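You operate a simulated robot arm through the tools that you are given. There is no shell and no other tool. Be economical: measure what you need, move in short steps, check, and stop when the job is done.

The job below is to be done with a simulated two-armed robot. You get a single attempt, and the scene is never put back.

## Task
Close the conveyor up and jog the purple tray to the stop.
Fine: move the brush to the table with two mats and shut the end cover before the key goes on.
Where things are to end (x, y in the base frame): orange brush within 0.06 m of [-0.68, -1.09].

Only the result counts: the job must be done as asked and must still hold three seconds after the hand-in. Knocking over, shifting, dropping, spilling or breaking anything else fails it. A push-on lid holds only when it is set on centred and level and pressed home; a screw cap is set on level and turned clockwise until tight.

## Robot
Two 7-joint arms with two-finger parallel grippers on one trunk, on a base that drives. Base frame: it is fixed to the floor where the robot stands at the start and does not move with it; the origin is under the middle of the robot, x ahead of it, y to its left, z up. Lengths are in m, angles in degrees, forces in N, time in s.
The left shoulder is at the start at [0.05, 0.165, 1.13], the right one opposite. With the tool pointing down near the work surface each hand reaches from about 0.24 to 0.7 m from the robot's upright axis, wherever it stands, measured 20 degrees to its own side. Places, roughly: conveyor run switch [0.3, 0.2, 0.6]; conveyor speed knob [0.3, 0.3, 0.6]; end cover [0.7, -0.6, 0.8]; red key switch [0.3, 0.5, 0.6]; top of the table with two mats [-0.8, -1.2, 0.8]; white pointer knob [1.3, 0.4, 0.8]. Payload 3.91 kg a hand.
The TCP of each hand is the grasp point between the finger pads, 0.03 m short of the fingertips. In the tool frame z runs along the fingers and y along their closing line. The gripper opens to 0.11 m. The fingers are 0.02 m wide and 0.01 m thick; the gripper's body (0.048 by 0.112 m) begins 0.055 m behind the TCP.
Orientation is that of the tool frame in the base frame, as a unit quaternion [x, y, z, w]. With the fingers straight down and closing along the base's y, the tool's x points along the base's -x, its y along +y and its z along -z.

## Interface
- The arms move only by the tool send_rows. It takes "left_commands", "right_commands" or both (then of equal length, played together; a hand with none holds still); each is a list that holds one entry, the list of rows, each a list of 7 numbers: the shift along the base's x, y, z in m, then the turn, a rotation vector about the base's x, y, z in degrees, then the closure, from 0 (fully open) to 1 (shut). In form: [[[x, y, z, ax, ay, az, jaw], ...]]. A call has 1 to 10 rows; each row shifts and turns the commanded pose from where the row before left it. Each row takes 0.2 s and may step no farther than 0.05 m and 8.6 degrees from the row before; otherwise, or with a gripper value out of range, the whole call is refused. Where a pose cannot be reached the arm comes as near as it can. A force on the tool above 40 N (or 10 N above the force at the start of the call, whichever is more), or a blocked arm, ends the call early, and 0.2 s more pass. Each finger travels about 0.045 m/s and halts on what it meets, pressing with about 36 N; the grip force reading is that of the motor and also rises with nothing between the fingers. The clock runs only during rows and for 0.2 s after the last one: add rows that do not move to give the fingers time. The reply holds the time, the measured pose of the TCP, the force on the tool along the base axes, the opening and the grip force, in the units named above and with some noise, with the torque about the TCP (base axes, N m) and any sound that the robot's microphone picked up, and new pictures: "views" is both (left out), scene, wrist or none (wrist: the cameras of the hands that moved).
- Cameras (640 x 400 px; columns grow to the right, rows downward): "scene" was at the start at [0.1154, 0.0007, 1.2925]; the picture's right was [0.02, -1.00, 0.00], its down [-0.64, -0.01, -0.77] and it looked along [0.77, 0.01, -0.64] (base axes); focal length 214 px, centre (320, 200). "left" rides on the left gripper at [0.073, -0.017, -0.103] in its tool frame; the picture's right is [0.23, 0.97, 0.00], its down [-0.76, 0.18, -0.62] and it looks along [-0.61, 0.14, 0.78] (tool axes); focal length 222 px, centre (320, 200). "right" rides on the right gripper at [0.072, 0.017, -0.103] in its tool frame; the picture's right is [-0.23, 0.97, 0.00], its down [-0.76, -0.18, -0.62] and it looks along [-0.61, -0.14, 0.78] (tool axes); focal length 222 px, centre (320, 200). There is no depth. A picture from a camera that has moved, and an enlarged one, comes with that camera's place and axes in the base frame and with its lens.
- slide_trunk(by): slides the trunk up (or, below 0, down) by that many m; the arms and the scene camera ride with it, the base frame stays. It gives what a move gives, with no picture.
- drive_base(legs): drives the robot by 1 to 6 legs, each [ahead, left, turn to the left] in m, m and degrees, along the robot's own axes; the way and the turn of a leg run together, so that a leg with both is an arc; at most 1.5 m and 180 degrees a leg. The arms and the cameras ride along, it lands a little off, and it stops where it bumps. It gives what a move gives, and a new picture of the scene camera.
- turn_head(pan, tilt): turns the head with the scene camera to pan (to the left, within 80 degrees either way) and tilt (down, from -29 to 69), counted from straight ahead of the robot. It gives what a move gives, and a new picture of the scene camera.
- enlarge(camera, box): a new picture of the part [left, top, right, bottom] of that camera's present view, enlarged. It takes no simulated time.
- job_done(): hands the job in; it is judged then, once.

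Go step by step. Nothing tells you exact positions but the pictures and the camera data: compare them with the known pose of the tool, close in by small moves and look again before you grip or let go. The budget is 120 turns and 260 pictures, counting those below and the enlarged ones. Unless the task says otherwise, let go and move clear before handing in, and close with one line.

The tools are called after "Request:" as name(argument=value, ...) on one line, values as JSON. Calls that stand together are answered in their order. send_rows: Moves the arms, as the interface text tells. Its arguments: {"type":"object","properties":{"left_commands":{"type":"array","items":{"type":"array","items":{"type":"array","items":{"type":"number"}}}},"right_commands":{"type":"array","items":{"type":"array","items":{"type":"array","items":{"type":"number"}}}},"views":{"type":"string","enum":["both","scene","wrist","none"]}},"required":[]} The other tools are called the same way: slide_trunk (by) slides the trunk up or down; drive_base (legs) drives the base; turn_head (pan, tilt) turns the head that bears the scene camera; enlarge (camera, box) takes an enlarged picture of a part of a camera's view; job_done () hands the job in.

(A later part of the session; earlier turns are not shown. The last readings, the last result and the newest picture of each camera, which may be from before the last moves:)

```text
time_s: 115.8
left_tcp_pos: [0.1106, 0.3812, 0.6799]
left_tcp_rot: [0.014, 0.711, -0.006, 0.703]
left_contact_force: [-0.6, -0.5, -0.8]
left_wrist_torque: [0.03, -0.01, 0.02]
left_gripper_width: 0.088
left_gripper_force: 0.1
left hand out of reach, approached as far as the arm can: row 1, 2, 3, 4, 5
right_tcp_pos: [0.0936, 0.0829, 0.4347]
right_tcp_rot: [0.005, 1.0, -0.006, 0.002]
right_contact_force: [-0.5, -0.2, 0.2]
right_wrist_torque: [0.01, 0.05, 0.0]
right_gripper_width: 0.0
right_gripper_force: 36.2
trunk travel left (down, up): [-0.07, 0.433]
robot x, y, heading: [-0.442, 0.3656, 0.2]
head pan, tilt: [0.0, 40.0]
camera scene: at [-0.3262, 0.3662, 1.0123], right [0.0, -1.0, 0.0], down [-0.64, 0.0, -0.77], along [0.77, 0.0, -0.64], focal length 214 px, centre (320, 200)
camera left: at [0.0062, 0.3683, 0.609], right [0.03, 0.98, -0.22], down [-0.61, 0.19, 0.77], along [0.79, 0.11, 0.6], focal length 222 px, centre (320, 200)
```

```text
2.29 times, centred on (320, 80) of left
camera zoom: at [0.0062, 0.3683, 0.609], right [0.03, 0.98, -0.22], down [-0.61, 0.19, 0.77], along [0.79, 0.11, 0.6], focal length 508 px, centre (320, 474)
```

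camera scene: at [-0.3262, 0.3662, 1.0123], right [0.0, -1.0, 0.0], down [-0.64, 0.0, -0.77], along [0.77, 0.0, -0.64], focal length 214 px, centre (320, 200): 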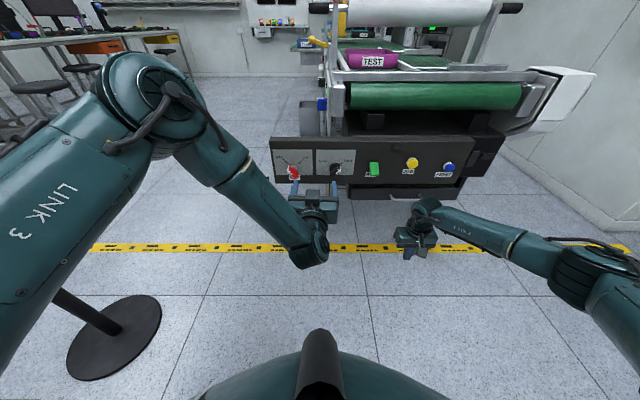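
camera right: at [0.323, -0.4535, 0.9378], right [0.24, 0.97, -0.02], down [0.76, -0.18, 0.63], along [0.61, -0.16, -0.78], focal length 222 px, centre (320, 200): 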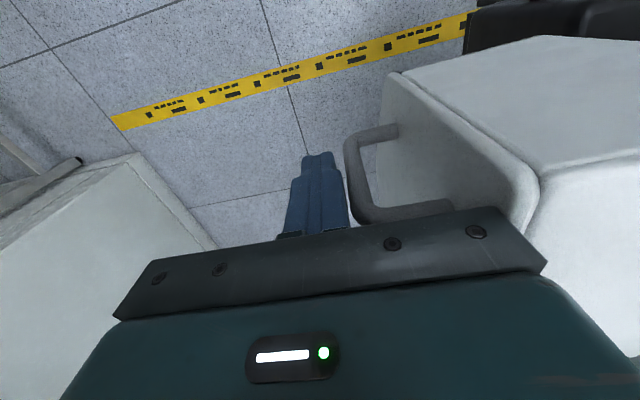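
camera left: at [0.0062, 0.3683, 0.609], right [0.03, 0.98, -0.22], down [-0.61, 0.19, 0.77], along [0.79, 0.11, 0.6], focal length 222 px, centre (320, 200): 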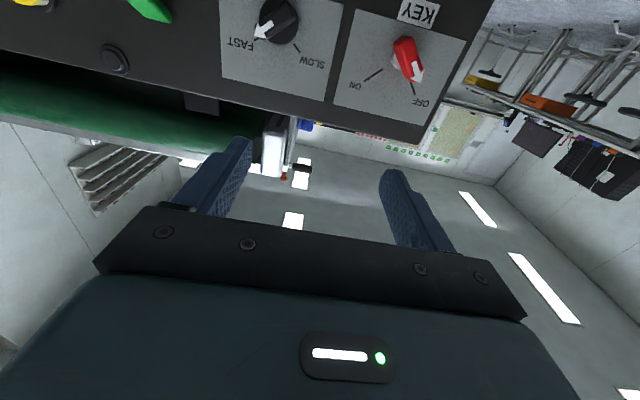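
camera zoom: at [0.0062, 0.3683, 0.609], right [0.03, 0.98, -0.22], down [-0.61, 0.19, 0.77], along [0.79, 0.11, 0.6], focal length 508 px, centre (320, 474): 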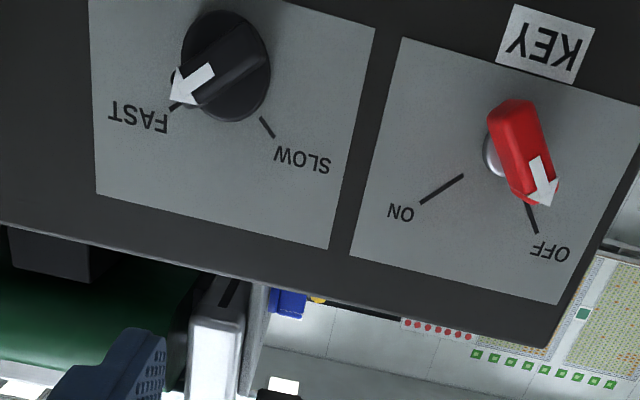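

Posture limit: the wrist is bent too hard so near the body. I back the robot away 0.15 m so the arm stretches out, and retry.

Request:
drive_base(legs=[[-0.15, 0, 0]])

Request:
send_rows(left_commands=[[[0.04, 0.02, 0, 0, 0, 0, 0.2], [0.04, 0.02, -0.01, 0, 0, 0, 0.2], [0.04, 0.02, -0.01, 0, 0, 0, 0.2], [0.04, 0.01, -0.01, 0, 0, 0, 0.2], [0.03, 0, -0.01, 0, 0, 0, 0.2]]])

```text
time_s: 117.2
left_tcp_pos: [-0.0379, 0.3825, 0.6806]
left_tcp_rot: [0.014, 0.711, -0.006, 0.703]
left_contact_force: [-0.3, 0.0, -0.2]
left_wrist_torque: [0.01, 0.02, 0.0]
left_gripper_width: 0.0881
left_gripper_force: 0.1
right_tcp_pos: [-0.0536, 0.0817, 0.4357]
right_tcp_rot: [0.004, 1.0, -0.006, 0.001]
right_contact_force: [0.5, 0.4, 0.3]
right_wrist_torque: [-0.03, 0.02, 0.02]
right_gripper_width: 0.0
right_gripper_force: 36.3
trunk travel left (down, up): [-0.07, 0.433]
robot x, y, heading: [-0.5916, 0.3701, 0.0]
head pan, tilt: [0.0, 40.0]
camera scene: at [-0.476, 0.366, 1.0123], right [0.0, -1.0, 0.0], down [-0.64, 0.0, -0.77], along [0.77, 0.0, -0.64], focal length 214 px, centre (320, 200)
```

scene: 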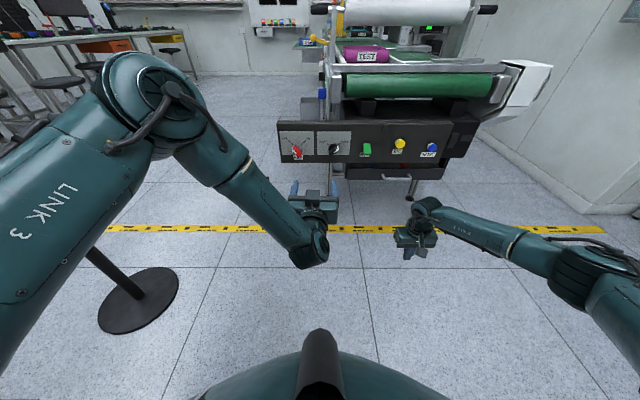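

```text
time_s: 118.4
left_tcp_pos: [0.1362, 0.3649, 0.703]
left_tcp_rot: [0.012, 0.714, -0.004, 0.7]
left_contact_force: [0.5, 0.6, -0.1]
left_wrist_torque: [-0.05, 0.05, -0.02]
left_gripper_width: 0.0881
left_gripper_force: 0.1
left hand out of reach, approached as far as the arm can: row 1, 2, 3, 4, 5
right_tcp_pos: [-0.0541, 0.0823, 0.4351]
right_tcp_rot: [0.004, 1.0, -0.005, 0.0]
right_contact_force: [0.0, 0.2, 0.2]
right_wrist_torque: [-0.04, 0.02, -0.01]
right_gripper_width: 0.0
right_gripper_force: 36.5
trunk travel left (down, up): [-0.07, 0.433]
robot x, y, heading: [-0.5903, 0.3665, 0.0]
head pan, tilt: [0.0, 40.0]
camera scene: at [-0.4761, 0.366, 1.0123], right [0.0, -1.0, 0.0], down [-0.64, 0.0, -0.77], along [0.77, 0.0, -0.64], focal length 214 px, centre (320, 200)
camera left: at [0.0297, 0.3502, 0.6333], right [0.02, 0.98, -0.22], down [-0.6, 0.18, 0.78], along [0.8, 0.12, 0.59], focal length 222 px, centre (320, 200)
```

scene: 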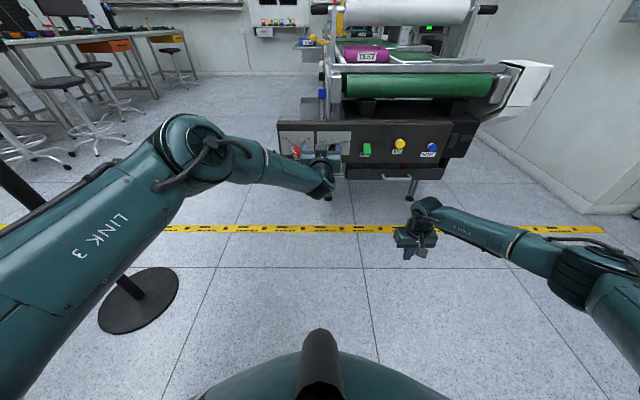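
left: 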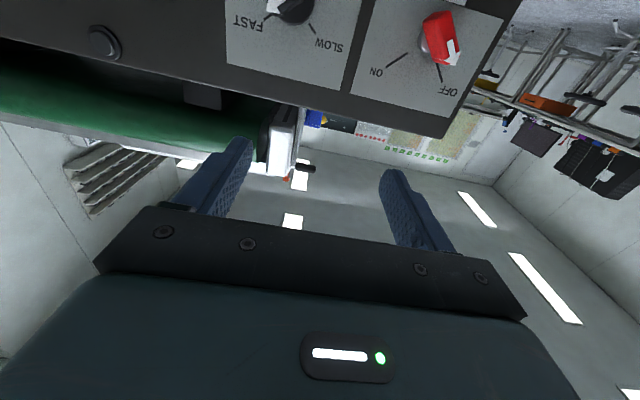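

Forward-pointing is out of the arm's range here. Instead I will use the hand pointing down and push the key's pointer end across like a lever, and later press JOG with a finger's side. I reset both hands.

Request:
slide_trunk(by=0.15)

Request:
send_rows(left_commands=[[[-0.02, 0.02, 0.02, 0, 8.5, 0, 0.6], [-0.02, 0.02, 0.02, 0, 8.5, 0, 0.8], [-0.02, 0.02, 0.02, 0, 8.5, 0, 1], [-0.02, 0.02, 0.02, 0, 8.5, 0, 1], [-0.02, 0.01, 0.02, 0, 8.5, 0, 1], [-0.02, 0, 0, 0, 8.5, 0, 1], [-0.02, 0, 0, 0, 8.5, 0, 1], [-0.02, 0, 0, 0, 8.5, 0, 1], [-0.01, 0, 0, 0, 8.5, 0, 1], [-0.01, 0, 0, 0, 8.5, 0, 1]]], right_commands=[[[-0.02, 0, 0.04, 0, 0, 0, 1], [-0.02, 0, 0.04, 0, 0, 0, 1], [-0.02, 0, 0.04, 0, 0, 0, 1], [-0.02, 0, 0.04, 0, 0, 0, 1], [-0.03, 0, 0.03, 0, 0, 0, 1], [-0.03, 0, 0.03, 0, 0, 0, 1], [-0.03, 0, 0.03, 0, 0, 0, 1], [0, 0, 0, 0, 0, 0, 1], [0, 0, 0, 0, 0, 0, 1], [0, 0, 0, 0, 0, 0, 1]]], views="scene")

```text
time_s: 120.2
left_tcp_pos: [0.135, 0.364, 0.8534]
left_tcp_rot: [0.011, 0.714, -0.003, 0.7]
left_contact_force: [-0.2, 0.0, 0.1]
left_wrist_torque: [-0.05, 0.02, 0.03]
left_gripper_width: 0.088
left_gripper_force: 0.1
right_tcp_pos: [-0.0552, 0.0823, 0.5847]
right_tcp_rot: [0.003, 1.0, -0.006, 0.002]
right_contact_force: [-0.9, 0.3, 0.4]
right_wrist_torque: [-0.02, 0.01, -0.02]
right_gripper_width: 0.0
right_gripper_force: 36.0
trunk travel left (down, up): [-0.22, 0.283]
robot x, y, heading: [-0.5885, 0.3655, 0.1]
head pan, tilt: [0.0, 40.0]
```

```text
time_s: 122.4
left_tcp_pos: [-0.0445, 0.4547, 0.9533]
left_tcp_rot: [0.006, 0.999, -0.011, 0.033]
left_contact_force: [-0.2, -0.6, -1.2]
left_wrist_torque: [-0.01, -0.01, 0.01]
left_gripper_width: 0.0
left_gripper_force: 35.9
right_tcp_pos: [-0.2255, 0.081, 0.8354]
right_tcp_rot: [0.004, 1.0, -0.006, 0.001]
right_contact_force: [-1.1, 0.3, 0.1]
right_wrist_torque: [-0.03, 0.02, -0.03]
right_gripper_width: 0.0002
right_gripper_force: 35.8
trunk travel left (down, up): [-0.22, 0.283]
robot x, y, heading: [-0.5897, 0.3635, 0.3]
head pan, tilt: [0.0, 40.0]
camera scene: at [-0.476, 0.3659, 1.1623], right [0.0, -1.0, 0.0], down [-0.64, 0.0, -0.77], along [0.77, 0.0, -0.64], focal length 214 px, centre (320, 200)
```

scene: 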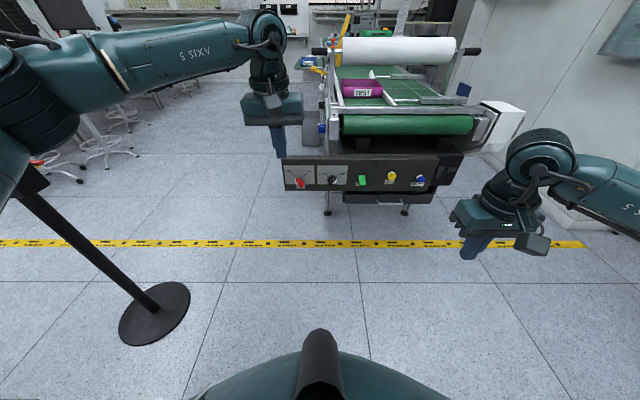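

Request:
send_rows(left_commands=[[[-0.04, 0.02, 0, 0, 3.5, 0, 1], [-0.04, 0.02, 0, 0, 0, 0, 1], [-0.03, 0.02, 0, 0, 0, 0, 1]]], views="none")

Request:
drive_base(legs=[[0.33, -0.04, 0]])

Request:
turn_head(pan=10, tilt=50)

Request:
enlarge(camera="scene", box=[220, 160, 420, 290])

```text
time_s: 123.2
left_tcp_pos: [-0.1554, 0.5148, 0.9532]
left_tcp_rot: [0.005, 1.0, -0.011, 0.004]
left_contact_force: [0.7, -1.1, 0.1]
left_wrist_torque: [0.0, 0.01, -0.04]
left_gripper_width: 0.0
left_gripper_force: 36.3
right_tcp_pos: [-0.226, 0.0814, 0.8344]
right_tcp_rot: [0.004, 1.0, -0.006, 0.002]
right_contact_force: [0.0, -1.0, 0.5]
right_wrist_torque: [0.01, 0.0, -0.02]
right_gripper_width: 0.0001
right_gripper_force: 36.1
trunk travel left (down, up): [-0.22, 0.283]
robot x, y, heading: [-0.5892, 0.3654, 0.1]
head pan, tilt: [0.0, 40.0]
```

```text
time_s: 125.4
left_tcp_pos: [0.1752, 0.4726, 0.9529]
left_tcp_rot: [0.008, 1.0, -0.01, 0.003]
left_contact_force: [-0.8, -0.5, -0.5]
left_wrist_torque: [-0.01, -0.04, 0.01]
left_gripper_width: 0.0
left_gripper_force: 35.3
right_tcp_pos: [0.1016, 0.0402, 0.8341]
right_tcp_rot: [0.007, 1.0, -0.006, 0.001]
right_contact_force: [-0.4, 0.4, 0.1]
right_wrist_torque: [-0.01, -0.03, 0.0]
right_gripper_width: 0.0
right_gripper_force: 36.4
trunk travel left (down, up): [-0.22, 0.283]
robot x, y, heading: [-0.2598, 0.3285, 0.1]
head pan, tilt: [0.0, 40.0]
camera scene: at [-0.1465, 0.3257, 1.1623], right [0.0, -1.0, 0.0], down [-0.64, 0.0, -0.77], along [0.77, 0.0, -0.64], focal length 214 px, centre (320, 200)
```

scene: 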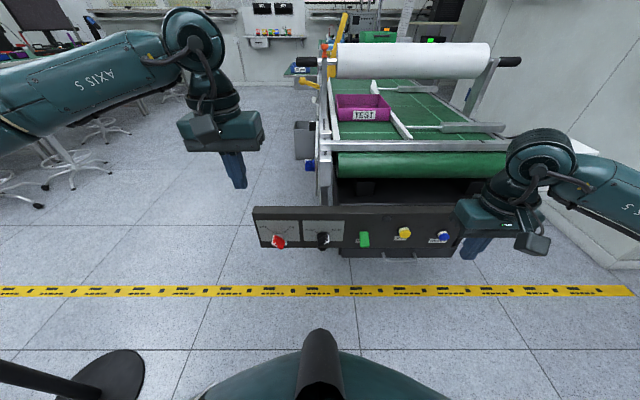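

```text
time_s: 126.1
left_tcp_pos: [0.1745, 0.4727, 0.9528]
left_tcp_rot: [0.008, 1.0, -0.011, 0.004]
left_contact_force: [-0.3, -0.7, -0.7]
left_wrist_torque: [0.03, 0.02, 0.01]
left_gripper_width: 0.0
left_gripper_force: 36.7
right_tcp_pos: [0.1039, 0.04, 0.8349]
right_tcp_rot: [0.007, 1.0, -0.006, 0.001]
right_contact_force: [-0.9, 0.1, 0.2]
right_wrist_torque: [0.0, -0.03, 0.0]
right_gripper_width: 0.0
right_gripper_force: 35.9
trunk travel left (down, up): [-0.22, 0.283]
robot x, y, heading: [-0.2616, 0.3259, -0.0]
head pan, tilt: [10.0, 50.0]
camera scene: at [-0.1558, 0.3391, 1.1482], right [0.17, -0.98, 0.0], down [-0.75, -0.13, -0.64], along [0.63, 0.11, -0.77], focal length 214 px, centre (320, 200)
```

scene: 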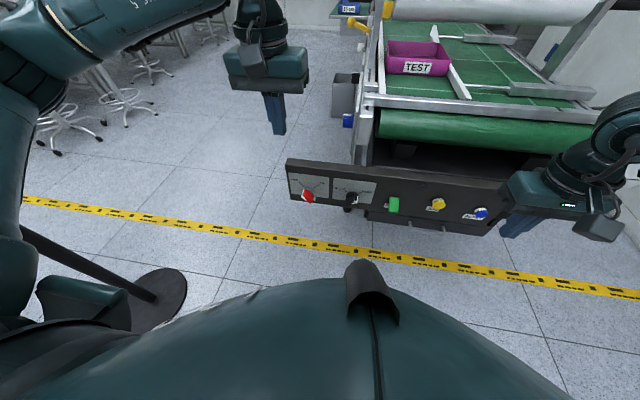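

```text
3.08 times, centred on (320, 225) of scene
camera zoom: at [-0.1558, 0.3391, 1.1482], right [0.17, -0.98, 0.0], down [-0.75, -0.13, -0.64], along [0.63, 0.11, -0.77], focal length 660 px, centre (320, 123)
```

zoom: 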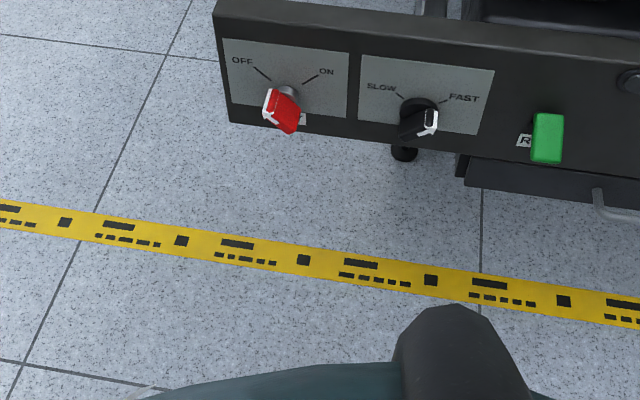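

The key paddle is centred at about [0.30, 0.461, 0.615], tilted 49° left of upright. Plan: straddle it with the fingers from above, squeeze it (which swings it upright), then roll the hand right to reach ON.

Request:
slide_trunk(by=-0.08)

Request:
send_rows(left_commands=[[[0.025, -0.005, -0.02, 0, 0, 0, 0.7], [0.025, -0.006, -0.03, 0, 0, 0, 0.4], [0.02, 0, -0.04, 0, 0, 0, 0.38], [0.02, 0, -0.03, 0, 0, 0, 0.38], [0.01, 0, 0, 0, 0, 0, 0.38], [0.01, 0, 0, 0, 0, 0, 0.38]]])

Request:
enlarge(camera="left", box=[200, 60, 460, 230])

Request:
enlarge(camera="scene", box=[220, 80, 420, 210])

```text
time_s: 127.2
left_tcp_pos: [0.1744, 0.4729, 0.8726]
left_tcp_rot: [0.008, 1.0, -0.01, 0.004]
left_contact_force: [-0.5, -0.5, -0.3]
left_wrist_torque: [-0.02, 0.01, 0.01]
left_gripper_width: 0.0002
left_gripper_force: 35.9
right_tcp_pos: [0.1041, 0.0401, 0.755]
right_tcp_rot: [0.007, 1.0, -0.006, 0.002]
right_contact_force: [0.2, -0.9, 0.3]
right_wrist_torque: [0.01, 0.02, 0.02]
right_gripper_width: 0.0
right_gripper_force: 36.3
trunk travel left (down, up): [-0.14, 0.363]
robot x, y, heading: [-0.2595, 0.3248, -0.1]
head pan, tilt: [10.0, 50.0]
```

```text
time_s: 128.7
left_tcp_pos: [0.2849, 0.4623, 0.7524]
left_tcp_rot: [0.008, 1.0, -0.01, 0.005]
left_contact_force: [0.4, 0.4, -0.2]
left_wrist_torque: [0.02, -0.01, -0.01]
left_gripper_width: 0.0681
left_gripper_force: 0.1
right_tcp_pos: [0.1028, 0.0411, 0.7555]
right_tcp_rot: [0.006, 1.0, -0.006, 0.002]
right_contact_force: [0.8, 0.2, -0.1]
right_wrist_torque: [-0.02, 0.03, 0.01]
right_gripper_width: 0.0001
right_gripper_force: 35.9
trunk travel left (down, up): [-0.14, 0.363]
robot x, y, heading: [-0.2643, 0.33, 0.2]
head pan, tilt: [10.0, 50.0]
camera scene: at [-0.1558, 0.3391, 1.0681], right [0.17, -0.98, 0.0], down [-0.75, -0.13, -0.64], along [0.63, 0.11, -0.77], focal length 214 px, centre (320, 200)
camera left: at [0.2112, 0.4482, 0.8553], right [-0.21, 0.98, -0.02], down [0.76, 0.18, 0.63], along [0.61, 0.12, -0.78], focal length 222 px, centre (320, 200)
```

scene: 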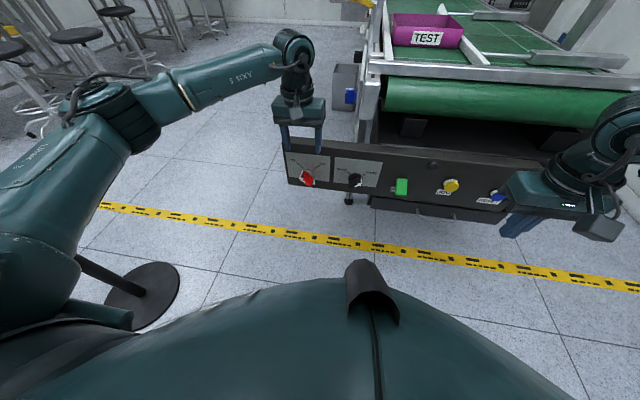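
left: 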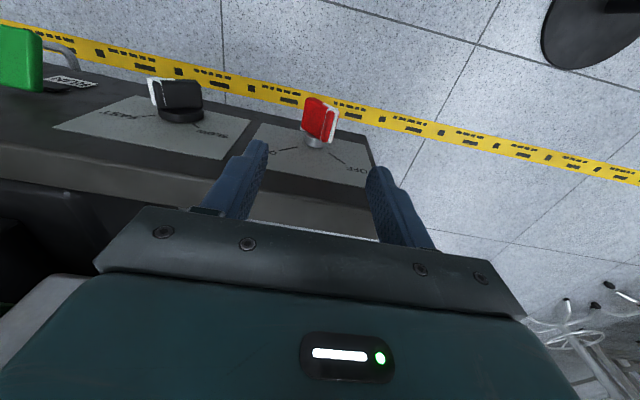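

```text
2.35 times, centred on (330, 145) of left
camera zoom: at [0.2112, 0.4482, 0.8553], right [-0.21, 0.98, -0.02], down [0.76, 0.18, 0.63], along [0.61, 0.12, -0.78], focal length 523 px, centre (296, 329)
```

zoom: 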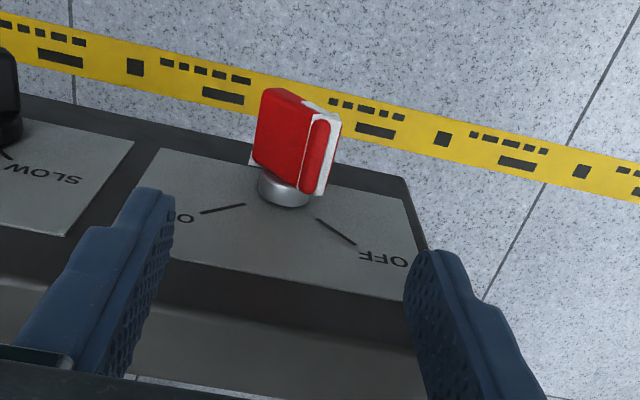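

```text
3.08 times, centred on (320, 145) of scene
camera zoom: at [-0.1558, 0.3391, 1.0681], right [0.17, -0.98, 0.0], down [-0.75, -0.13, -0.64], along [0.63, 0.11, -0.77], focal length 660 px, centre (320, 369)
```

zoom: 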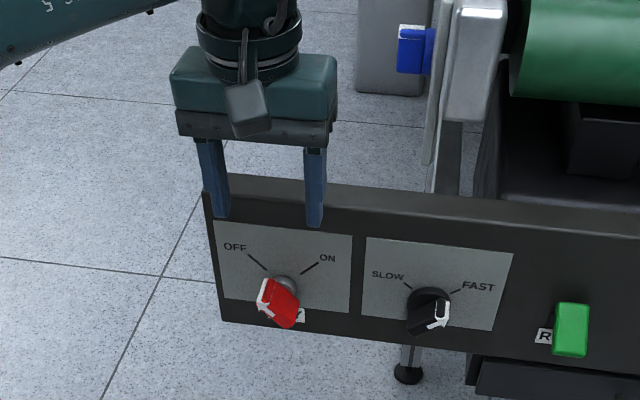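

Fingers are aligned at x≈0.284, y≈0.461, with about 1 cm clearance to the panel face. I descend around the key.

Request:
send_rows(left_commands=[[[-0.001, -0.001, -0.04, 0, 0, 0, 0.38], [-0.001, 0, -0.04, 0, 0, 0, 0.38], [0, 0, -0.03, 0, 0, 0, 0.38], [0, 0, -0.015, 0, 0, 0, 0.38]]])

Request:
enlarge(camera="left", box=[200, 60, 460, 230])

Request:
enlarge(camera="scene", box=[260, 110, 400, 210])

```text
time_s: 129.5
left_tcp_pos: [0.2869, 0.4598, 0.6555]
left_tcp_rot: [0.007, 1.0, -0.015, 0.016]
left_contact_force: [-2.8, -0.6, 15.4]
left_wrist_torque: [0.26, -0.75, 0.03]
left_gripper_width: 0.0682
left_gripper_force: 0.0
right_tcp_pos: [0.1021, 0.0409, 0.7556]
right_tcp_rot: [0.007, 1.0, -0.006, 0.005]
right_contact_force: [0.3, -1.4, -0.5]
right_wrist_torque: [-0.01, 0.01, 0.02]
right_gripper_width: 0.0002
right_gripper_force: 36.1
trunk travel left (down, up): [-0.14, 0.363]
robot x, y, heading: [-0.2593, 0.3241, -0.2]
head pan, tilt: [10.0, 50.0]
stopped in row 4 (left hand): the force on the tool passed its limit at 50 N (the readings are from after the stop); the commanded pose is now the measured one
camera scene: at [-0.1575, 0.339, 1.0685], right [0.17, -0.98, 0.0], down [-0.75, -0.13, -0.64], along [0.63, 0.11, -0.76], focal length 214 px, centre (320, 200)
camera left: at [0.2113, 0.4461, 0.7564], right [-0.21, 0.98, -0.04], down [0.74, 0.19, 0.64], along [0.63, 0.11, -0.76], focal length 222 px, centre (320, 200)
```

scene: 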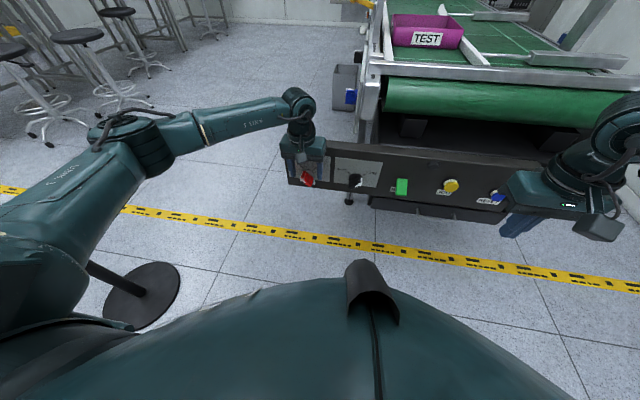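
left: 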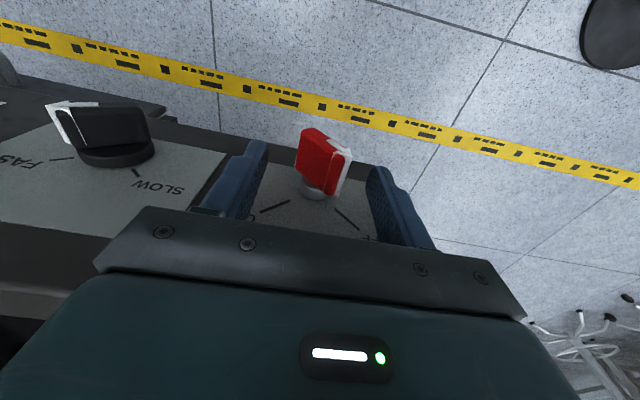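

```text
2.35 times, centred on (330, 145) of left
camera zoom: at [0.2113, 0.4461, 0.7564], right [-0.21, 0.98, -0.04], down [0.74, 0.19, 0.64], along [0.63, 0.11, -0.76], focal length 523 px, centre (296, 329)
```

zoom: 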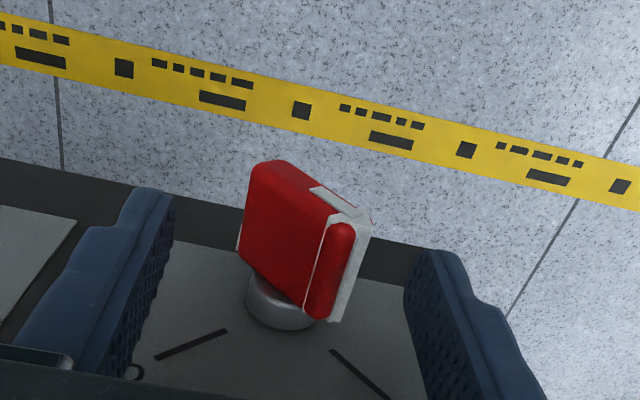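

```text
4.00 times, centred on (330, 160) of scene
camera zoom: at [-0.1575, 0.339, 1.0685], right [0.17, -0.98, 0.0], down [-0.75, -0.13, -0.64], along [0.63, 0.11, -0.76], focal length 858 px, centre (280, 360)
```

zoom: 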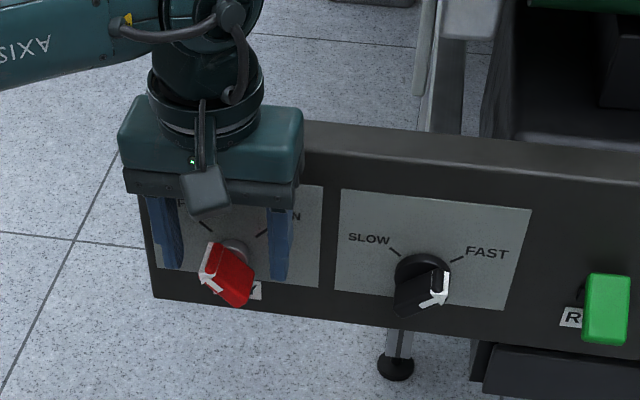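

The gripper body touched the panel's top edge. I lift, back off, tip the fingers 13° toward the panel so the body clears, and descend again.

Request:
send_rows(left_commands=[[[-0.015, 0, 0.02, 0, 0, 0, 0.38], [-0.01, 0, 0.02, 0, -7, 0, 0.38], [0, 0, 0, 0, -7, 0, 0.38], [0.006, 0, -0.02, 0, 0, 0, 0.38], [0.002, 0, -0.02, 0, 0, 0, 0.38], [0, 0, -0.02, 0, 0, 0, 0.38]]])

Request:
enlarge(camera="left", box=[200, 60, 460, 230])

Request:
enlarge(camera="scene", box=[260, 110, 400, 210])

```text
time_s: 130.9
left_tcp_pos: [0.2703, 0.4597, 0.6312]
left_tcp_rot: [0.009, 0.991, -0.012, 0.135]
left_contact_force: [-0.5, 0.8, -0.3]
left_wrist_torque: [0.0, 0.01, 0.01]
left_gripper_width: 0.0681
left_gripper_force: 0.0
right_tcp_pos: [0.1028, 0.0407, 0.7552]
right_tcp_rot: [0.007, 1.0, -0.006, 0.002]
right_contact_force: [-0.2, 0.0, -0.3]
right_wrist_torque: [-0.01, -0.02, 0.03]
right_gripper_width: 0.0
right_gripper_force: 35.4
trunk travel left (down, up): [-0.14, 0.363]
robot x, y, heading: [-0.2638, 0.3293, 0.0]
head pan, tilt: [10.0, 50.0]
camera scene: at [-0.156, 0.3393, 1.0682], right [0.17, -0.98, 0.0], down [-0.75, -0.13, -0.64], along [0.63, 0.11, -0.77], focal length 214 px, centre (320, 200)
camera left: at [0.1725, 0.4462, 0.7114], right [-0.2, 0.98, -0.08], down [0.57, 0.18, 0.8], along [0.8, 0.11, -0.59], focal length 222 px, centre (320, 200)
```

scene: 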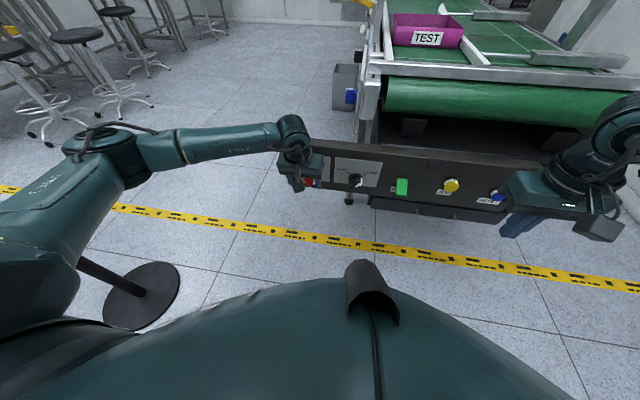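
left: 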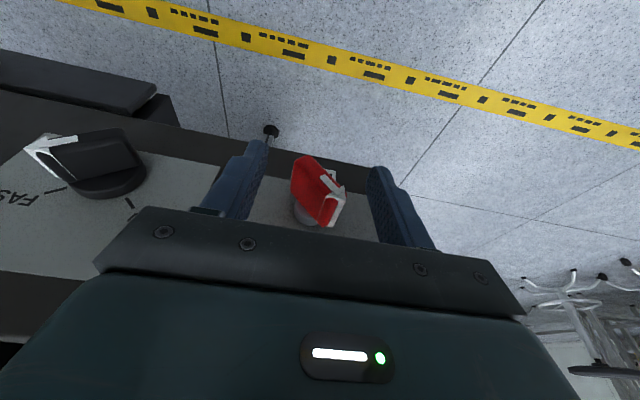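

```text
2.35 times, centred on (330, 145) of left
camera zoom: at [0.1725, 0.4462, 0.7114], right [-0.2, 0.98, -0.08], down [0.57, 0.18, 0.8], along [0.8, 0.11, -0.59], focal length 523 px, centre (296, 329)
```

zoom: 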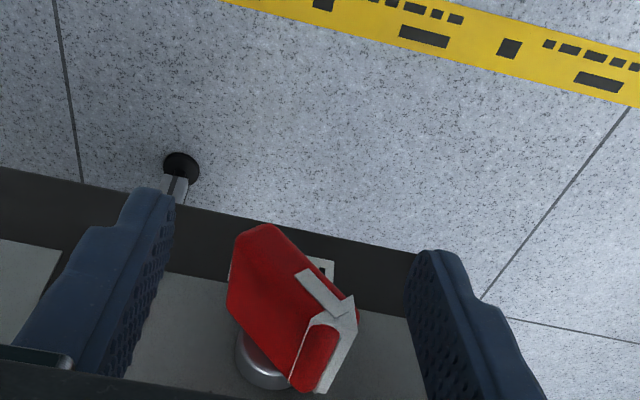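

```text
4.00 times, centred on (330, 160) of scene
camera zoom: at [-0.156, 0.3393, 1.0682], right [0.17, -0.98, 0.0], down [-0.75, -0.13, -0.64], along [0.63, 0.11, -0.77], focal length 858 px, centre (280, 360)
```

zoom: 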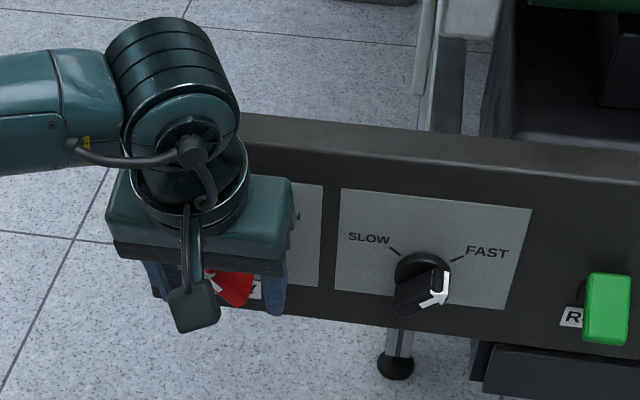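

Request:
send_rows(left_commands=[[[0.005, 0.001, -0.008, 0, 0, 0, 0.38], [0.006, 0, -0.008, 0, 0, 0, 0.38]]], views="wrist")

Request:
enlarge(camera="left", box=[200, 60, 460, 230])

```text
time_s: 131.5
left_tcp_pos: [0.2806, 0.4606, 0.6145]
left_tcp_rot: [0.008, 0.991, -0.012, 0.135]
left_contact_force: [-1.1, 0.0, 0.7]
left_wrist_torque: [-0.01, 0.0, -0.04]
left_gripper_width: 0.0682
left_gripper_force: 0.0
right_tcp_pos: [0.1031, 0.0412, 0.754]
right_tcp_rot: [0.006, 1.0, -0.006, 0.002]
right_contact_force: [1.2, 0.2, -0.8]
right_wrist_torque: [0.01, -0.02, 0.0]
right_gripper_width: 0.0
right_gripper_force: 35.8
trunk travel left (down, up): [-0.14, 0.363]
robot x, y, heading: [-0.2592, 0.3248, -0.1]
head pan, tilt: [10.0, 50.0]
camera left: at [0.1835, 0.4473, 0.695], right [-0.2, 0.98, -0.08], down [0.57, 0.18, 0.8], along [0.8, 0.11, -0.59], focal length 222 px, centre (320, 200)
```

left: 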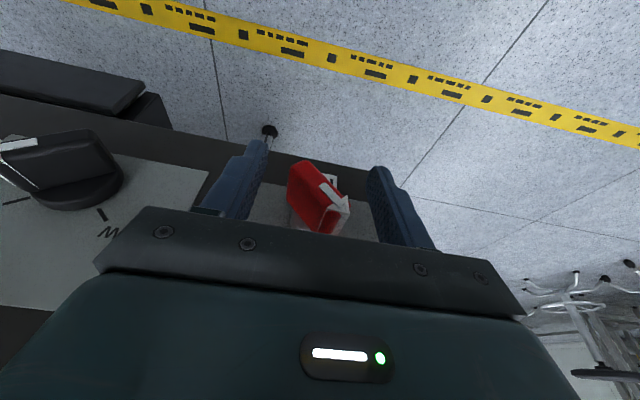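

```text
2.35 times, centred on (330, 145) of left
camera zoom: at [0.1835, 0.4473, 0.695], right [-0.2, 0.98, -0.08], down [0.57, 0.18, 0.8], along [0.8, 0.11, -0.59], focal length 523 px, centre (296, 329)
```

zoom: 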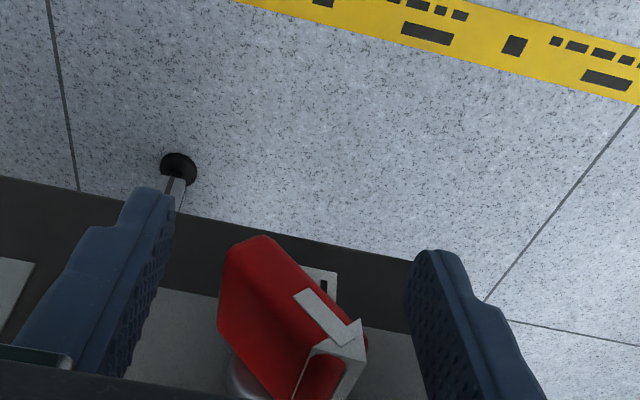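

The paddle is between the fingers. I squeeze to bring it upright.

Request:
send_rows(left_commands=[[[0, 0, 0, 0, 0, 0, 0.55], [0, 0, 0, 0, 0, 0, 0.65], [0, 0, 0, 0, 0, 0, 0.75], [0, 0, 0, 0, 0, 0, 0.85], [0, 0, 0, 0, 0, 0, 0.9], [0, 0, 0, 0, 0, 0, 0.9]]], views="wrist")

Request:
enlarge(camera="left", box=[200, 60, 460, 230])

```text
time_s: 132.9
left_tcp_pos: [0.2812, 0.46, 0.6143]
left_tcp_rot: [0.007, 0.991, -0.012, 0.134]
left_contact_force: [-0.5, -7.2, -3.2]
left_wrist_torque: [0.04, -0.45, 0.7]
left_gripper_width: 0.0152
left_gripper_force: 45.0
right_tcp_pos: [0.1029, 0.0404, 0.7543]
right_tcp_rot: [0.006, 1.0, -0.006, 0.002]
right_contact_force: [0.2, -0.3, 0.3]
right_wrist_torque: [0.0, 0.01, 0.02]
right_gripper_width: 0.0
right_gripper_force: 36.5
trunk travel left (down, up): [-0.14, 0.363]
robot x, y, heading: [-0.2612, 0.3258, -0.1]
head pan, tilt: [10.0, 50.0]
camera left: at [0.1835, 0.4466, 0.6952], right [-0.2, 0.98, -0.08], down [0.57, 0.19, 0.8], along [0.8, 0.11, -0.6], focal length 222 px, centre (320, 200)
```

left: 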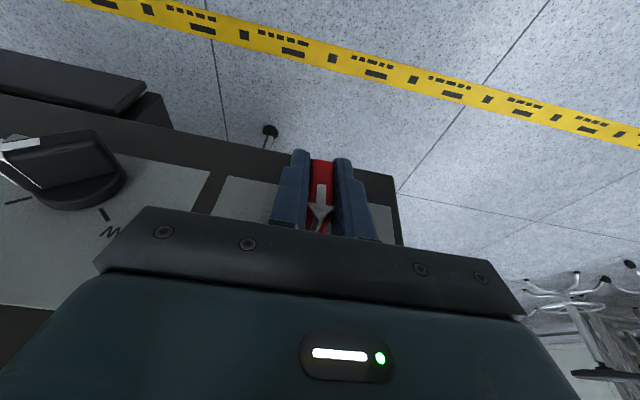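

```text
2.35 times, centred on (330, 145) of left
camera zoom: at [0.1835, 0.4466, 0.6952], right [-0.2, 0.98, -0.08], down [0.57, 0.19, 0.8], along [0.8, 0.11, -0.6], focal length 523 px, centre (296, 329)
```

zoom: 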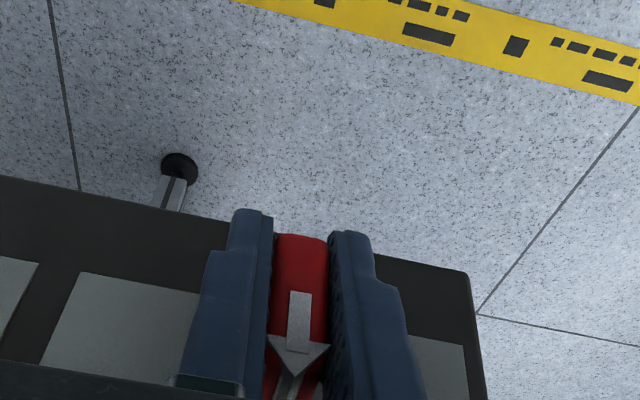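

The key is upright now. I roll the hand clockwise about x in steps.

Request:
send_rows(left_commands=[[[0, 0, 0, 8, 0, 0, 0.9], [0, 0, 0, 8, 0, 0, 0.9], [0, 0, 0, 8, 0, 0, 0.9]]])

```text
time_s: 133.7
left_tcp_pos: [0.2818, 0.4608, 0.6157]
left_tcp_rot: [0.036, 0.972, 0.195, 0.13]
left_contact_force: [0.4, -12.1, -1.0]
left_wrist_torque: [0.02, 0.5, 1.17]
left_gripper_width: 0.015
left_gripper_force: 44.8
right_tcp_pos: [0.1039, 0.0407, 0.7545]
right_tcp_rot: [0.006, 1.0, -0.006, 0.001]
right_contact_force: [-0.3, 1.2, -0.3]
right_wrist_torque: [0.0, 0.01, -0.01]
right_gripper_width: 0.0002
right_gripper_force: 36.5
trunk travel left (down, up): [-0.14, 0.363]
robot x, y, heading: [-0.2596, 0.3283, 0.1]
head pan, tilt: [10.0, 50.0]
camera scene: at [-0.1558, 0.3389, 1.0681], right [0.17, -0.98, 0.0], down [-0.75, -0.13, -0.64], along [0.63, 0.11, -0.77], focal length 214 px, centre (320, 200)
camera left: at [0.1835, 0.415, 0.6829], right [-0.2, 0.93, 0.32], down [0.57, -0.16, 0.81], along [0.8, 0.35, -0.5], focal length 222 px, centre (320, 200)
```

scene: 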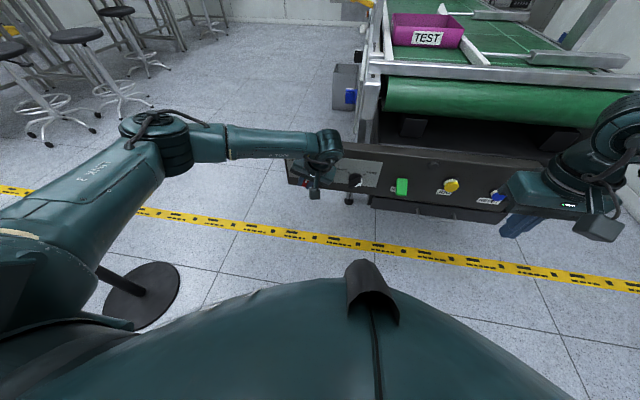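
left: 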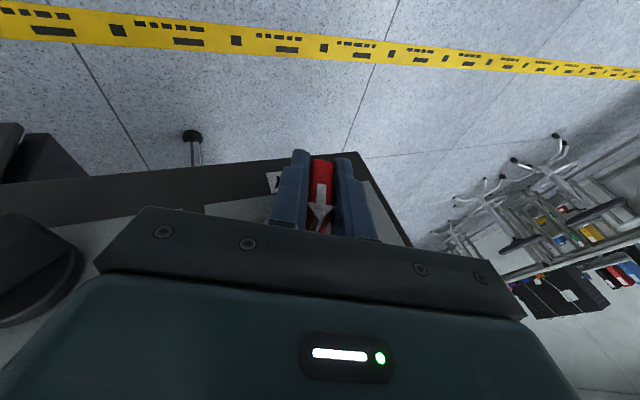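

Request:
send_rows(left_commands=[[[0, 0, 0, 8, 0, 0, 0.9], [0, 0, 0, 8, 0, 0, 0.9], [0, 0, 0, 8, 0, 0, 0.9]]])

Request:
enlarge(camera="left", box=[150, 60, 480, 230])

Request:
enlarge(camera="scene", box=[260, 110, 400, 210])

```text
time_s: 134.5
left_tcp_pos: [0.2817, 0.4605, 0.615]
left_tcp_rot: [0.063, 0.911, 0.391, 0.12]
left_contact_force: [2.6, -13.4, 1.3]
left_wrist_torque: [-1.36, 0.1, 0.97]
left_gripper_width: 0.0152
left_gripper_force: 44.6
right_tcp_pos: [0.1029, 0.0403, 0.7539]
right_tcp_rot: [0.006, 1.0, -0.006, 0.002]
right_contact_force: [0.3, 0.6, 0.4]
right_wrist_torque: [-0.01, -0.03, -0.03]
right_gripper_width: 0.0
right_gripper_force: 35.8
trunk travel left (down, up): [-0.14, 0.363]
robot x, y, heading: [-0.2605, 0.3273, -0.1]
head pan, tilt: [10.0, 50.0]
camera scene: at [-0.1559, 0.3391, 1.0682], right [0.17, -0.98, 0.0], down [-0.75, -0.13, -0.64], along [0.63, 0.11, -0.77], focal length 214 px, centre (320, 200)
camera left: at [0.1834, 0.3913, 0.6589], right [-0.2, 0.72, 0.67], down [0.57, -0.47, 0.67], along [0.8, 0.52, -0.31], focal length 222 px, centre (320, 200)
```

scene: 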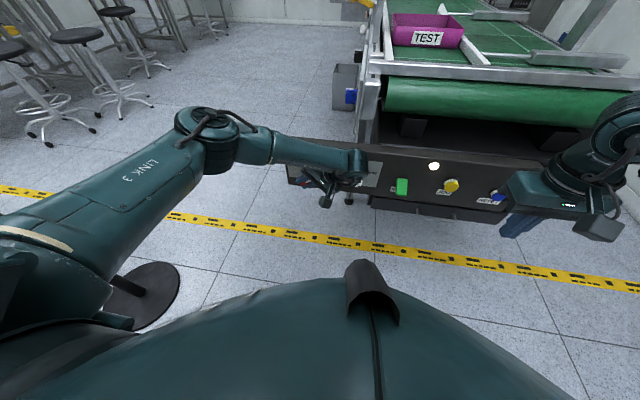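
left: 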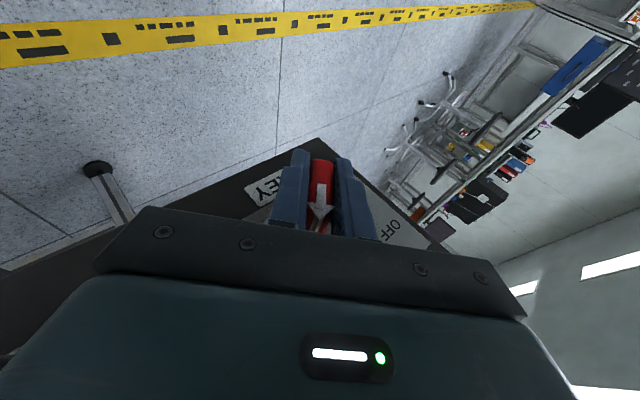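

```text
1.94 times, centred on (315, 145) of left
camera zoom: at [0.1834, 0.3913, 0.6589], right [-0.2, 0.72, 0.67], down [0.57, -0.47, 0.67], along [0.8, 0.52, -0.31], focal length 431 px, centre (330, 307)
```

zoom: 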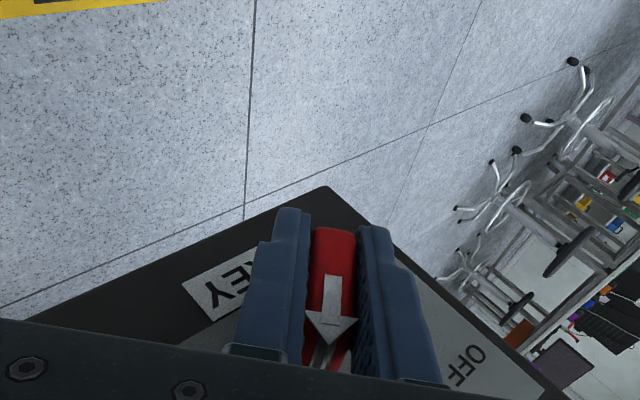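

```text
4.00 times, centred on (330, 160) of scene
camera zoom: at [-0.1559, 0.3391, 1.0682], right [0.17, -0.98, 0.0], down [-0.75, -0.13, -0.64], along [0.63, 0.11, -0.77], focal length 858 px, centre (280, 360)
```

zoom: 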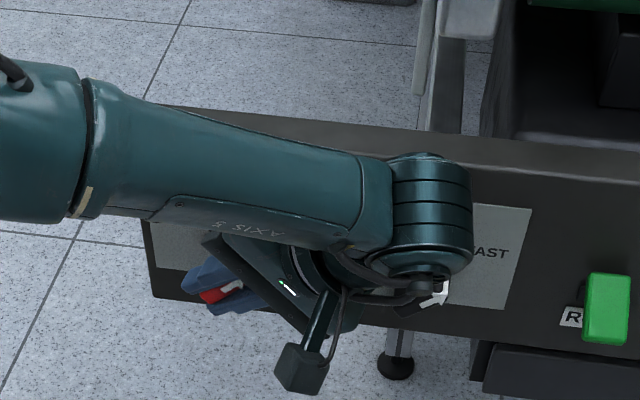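

The lamp above JOG lit up: the key is ON. I open the fingers and withdraw straight back toward me.

Request:
send_rows(left_commands=[[[0, 0, 0, 0, 0, 0, 0.75], [0, 0, 0, 0, 0, 0, 0.65], [0, 0, 0, 0, 0, 0, 0.65], [-0.02, 0, 0, 0, 0, 0, 0.65], [-0.03, 0, 0, 0, 0, 0, 0.65], [-0.03, 0, 0, 0, 0, 0, 0.65], [-0.03, 0.02, 0.02, -5, 0, 0, 0.65]]])

Request:
enlarge(camera="scene", box=[260, 110, 400, 210])

```text
time_s: 136.1
left_tcp_pos: [0.1708, 0.4809, 0.6348]
left_tcp_rot: [0.056, 0.927, 0.351, 0.122]
left_contact_force: [-0.9, 0.2, 0.5]
left_wrist_torque: [0.03, 0.02, -0.02]
left_gripper_width: 0.0386
left_gripper_force: 0.0
right_tcp_pos: [0.1042, 0.0417, 0.7547]
right_tcp_rot: [0.007, 1.0, -0.006, 0.002]
right_contact_force: [0.4, 0.2, -0.2]
right_wrist_torque: [0.02, -0.01, 0.0]
right_gripper_width: 0.0
right_gripper_force: 35.9
trunk travel left (down, up): [-0.14, 0.363]
robot x, y, heading: [-0.2642, 0.3245, 0.1]
head pan, tilt: [10.0, 50.0]
camera scene: at [-0.1559, 0.3393, 1.0681], right [0.17, -0.98, 0.0], down [-0.75, -0.13, -0.64], along [0.63, 0.11, -0.77], focal length 214 px, centre (320, 200)
camera left: at [0.0729, 0.416, 0.6845], right [-0.2, 0.77, 0.61], down [0.57, -0.41, 0.71], along [0.8, 0.49, -0.36], focal length 222 px, centre (320, 200)
```

scene: 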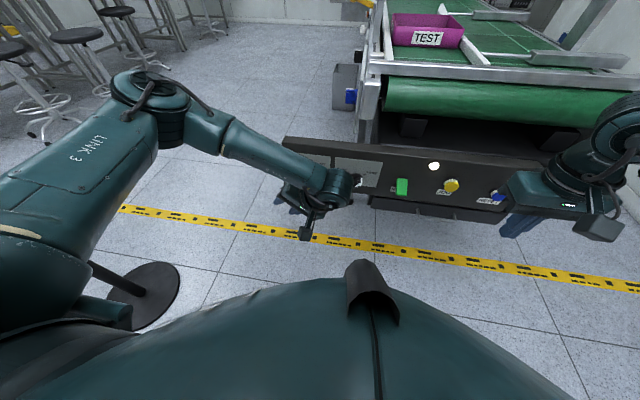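
left: 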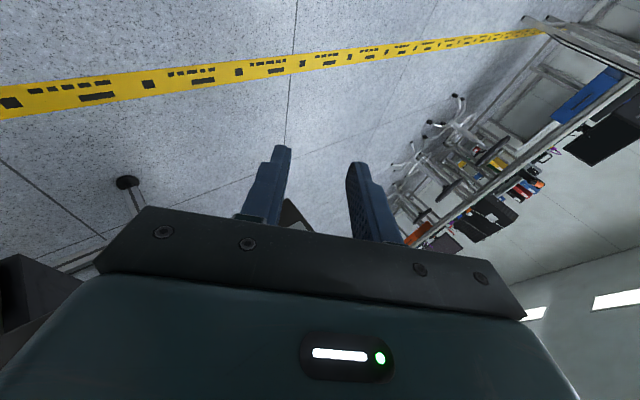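

```text
4.00 times, centred on (330, 160) of scene
camera zoom: at [-0.1559, 0.3393, 1.0681], right [0.17, -0.98, 0.0], down [-0.75, -0.13, -0.64], along [0.63, 0.11, -0.77], focal length 858 px, centre (280, 360)
```

zoom: 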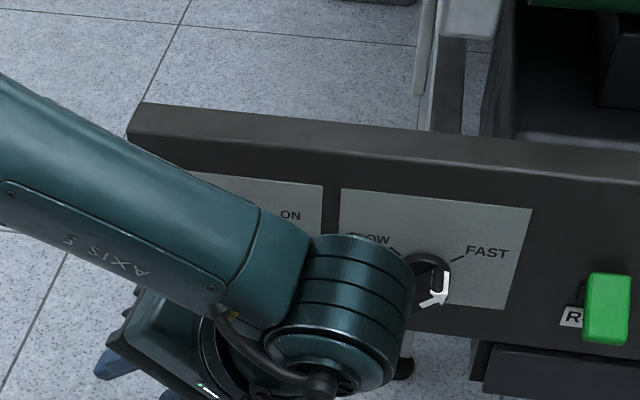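

The lamp stays lit. I bring the left hand up and back, and prepare the right hand (tipped 15°) in front of JOG.

Request:
send_rows(left_commands=[[[-0.01, 0.02, 0.03, -8, 0, 0, 0.65], [-0.01, 0.01, 0.03, -8, 0, 0, 0.65], [0, 0, 0.03, -8, 0, 0, 0.65], [0, 0, 0.03, -8, 0, 0, 0.65], [0, 0, 0.03, -8, 5, 0, 0.65], [0, 0, 0.03, 0, 8, 0, 0.65]]], right_commands=[[[0.02, 0.001, -0.02, 0, -7.5, 0, 1], [0.02, 0.001, -0.02, 0, -7.5, 0, 1], [0.02, 0.001, -0.02, 0, 0, 0, 1], [0.02, 0.001, -0.02, 0, 0, 0, 1], [0.02, 0.001, -0.02, 0, 0, 0, 1], [0.01, 0.001, -0.014, 0, 0, 0, 1]]])

Request:
enlarge(camera="scene", box=[270, 110, 530, 250])

Request:
enlarge(camera="right", box=[200, 60, 460, 230])

```text
refused: row 5 steps farther than a row can; nothing moved
```

```text
2.46 times, centred on (400, 180) of scene
camera zoom: at [-0.1559, 0.3393, 1.0681], right [0.17, -0.98, 0.0], down [-0.75, -0.13, -0.64], along [0.63, 0.11, -0.77], focal length 528 px, centre (123, 249)
```

zoom: 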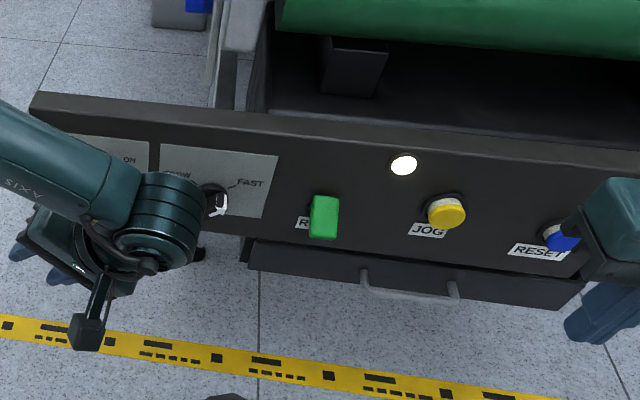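

```text
2.35 times, centred on (330, 145) of right
camera zoom: at [0.0284, 0.0599, 0.858], right [0.24, 0.97, -0.01], down [0.76, -0.18, 0.63], along [0.61, -0.16, -0.78], focal length 523 px, centre (296, 329)
```

zoom: 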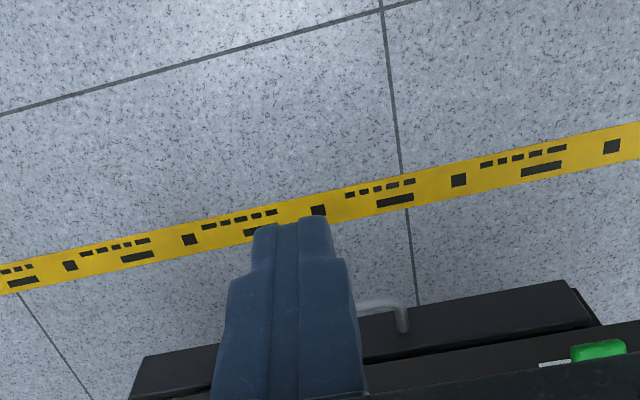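

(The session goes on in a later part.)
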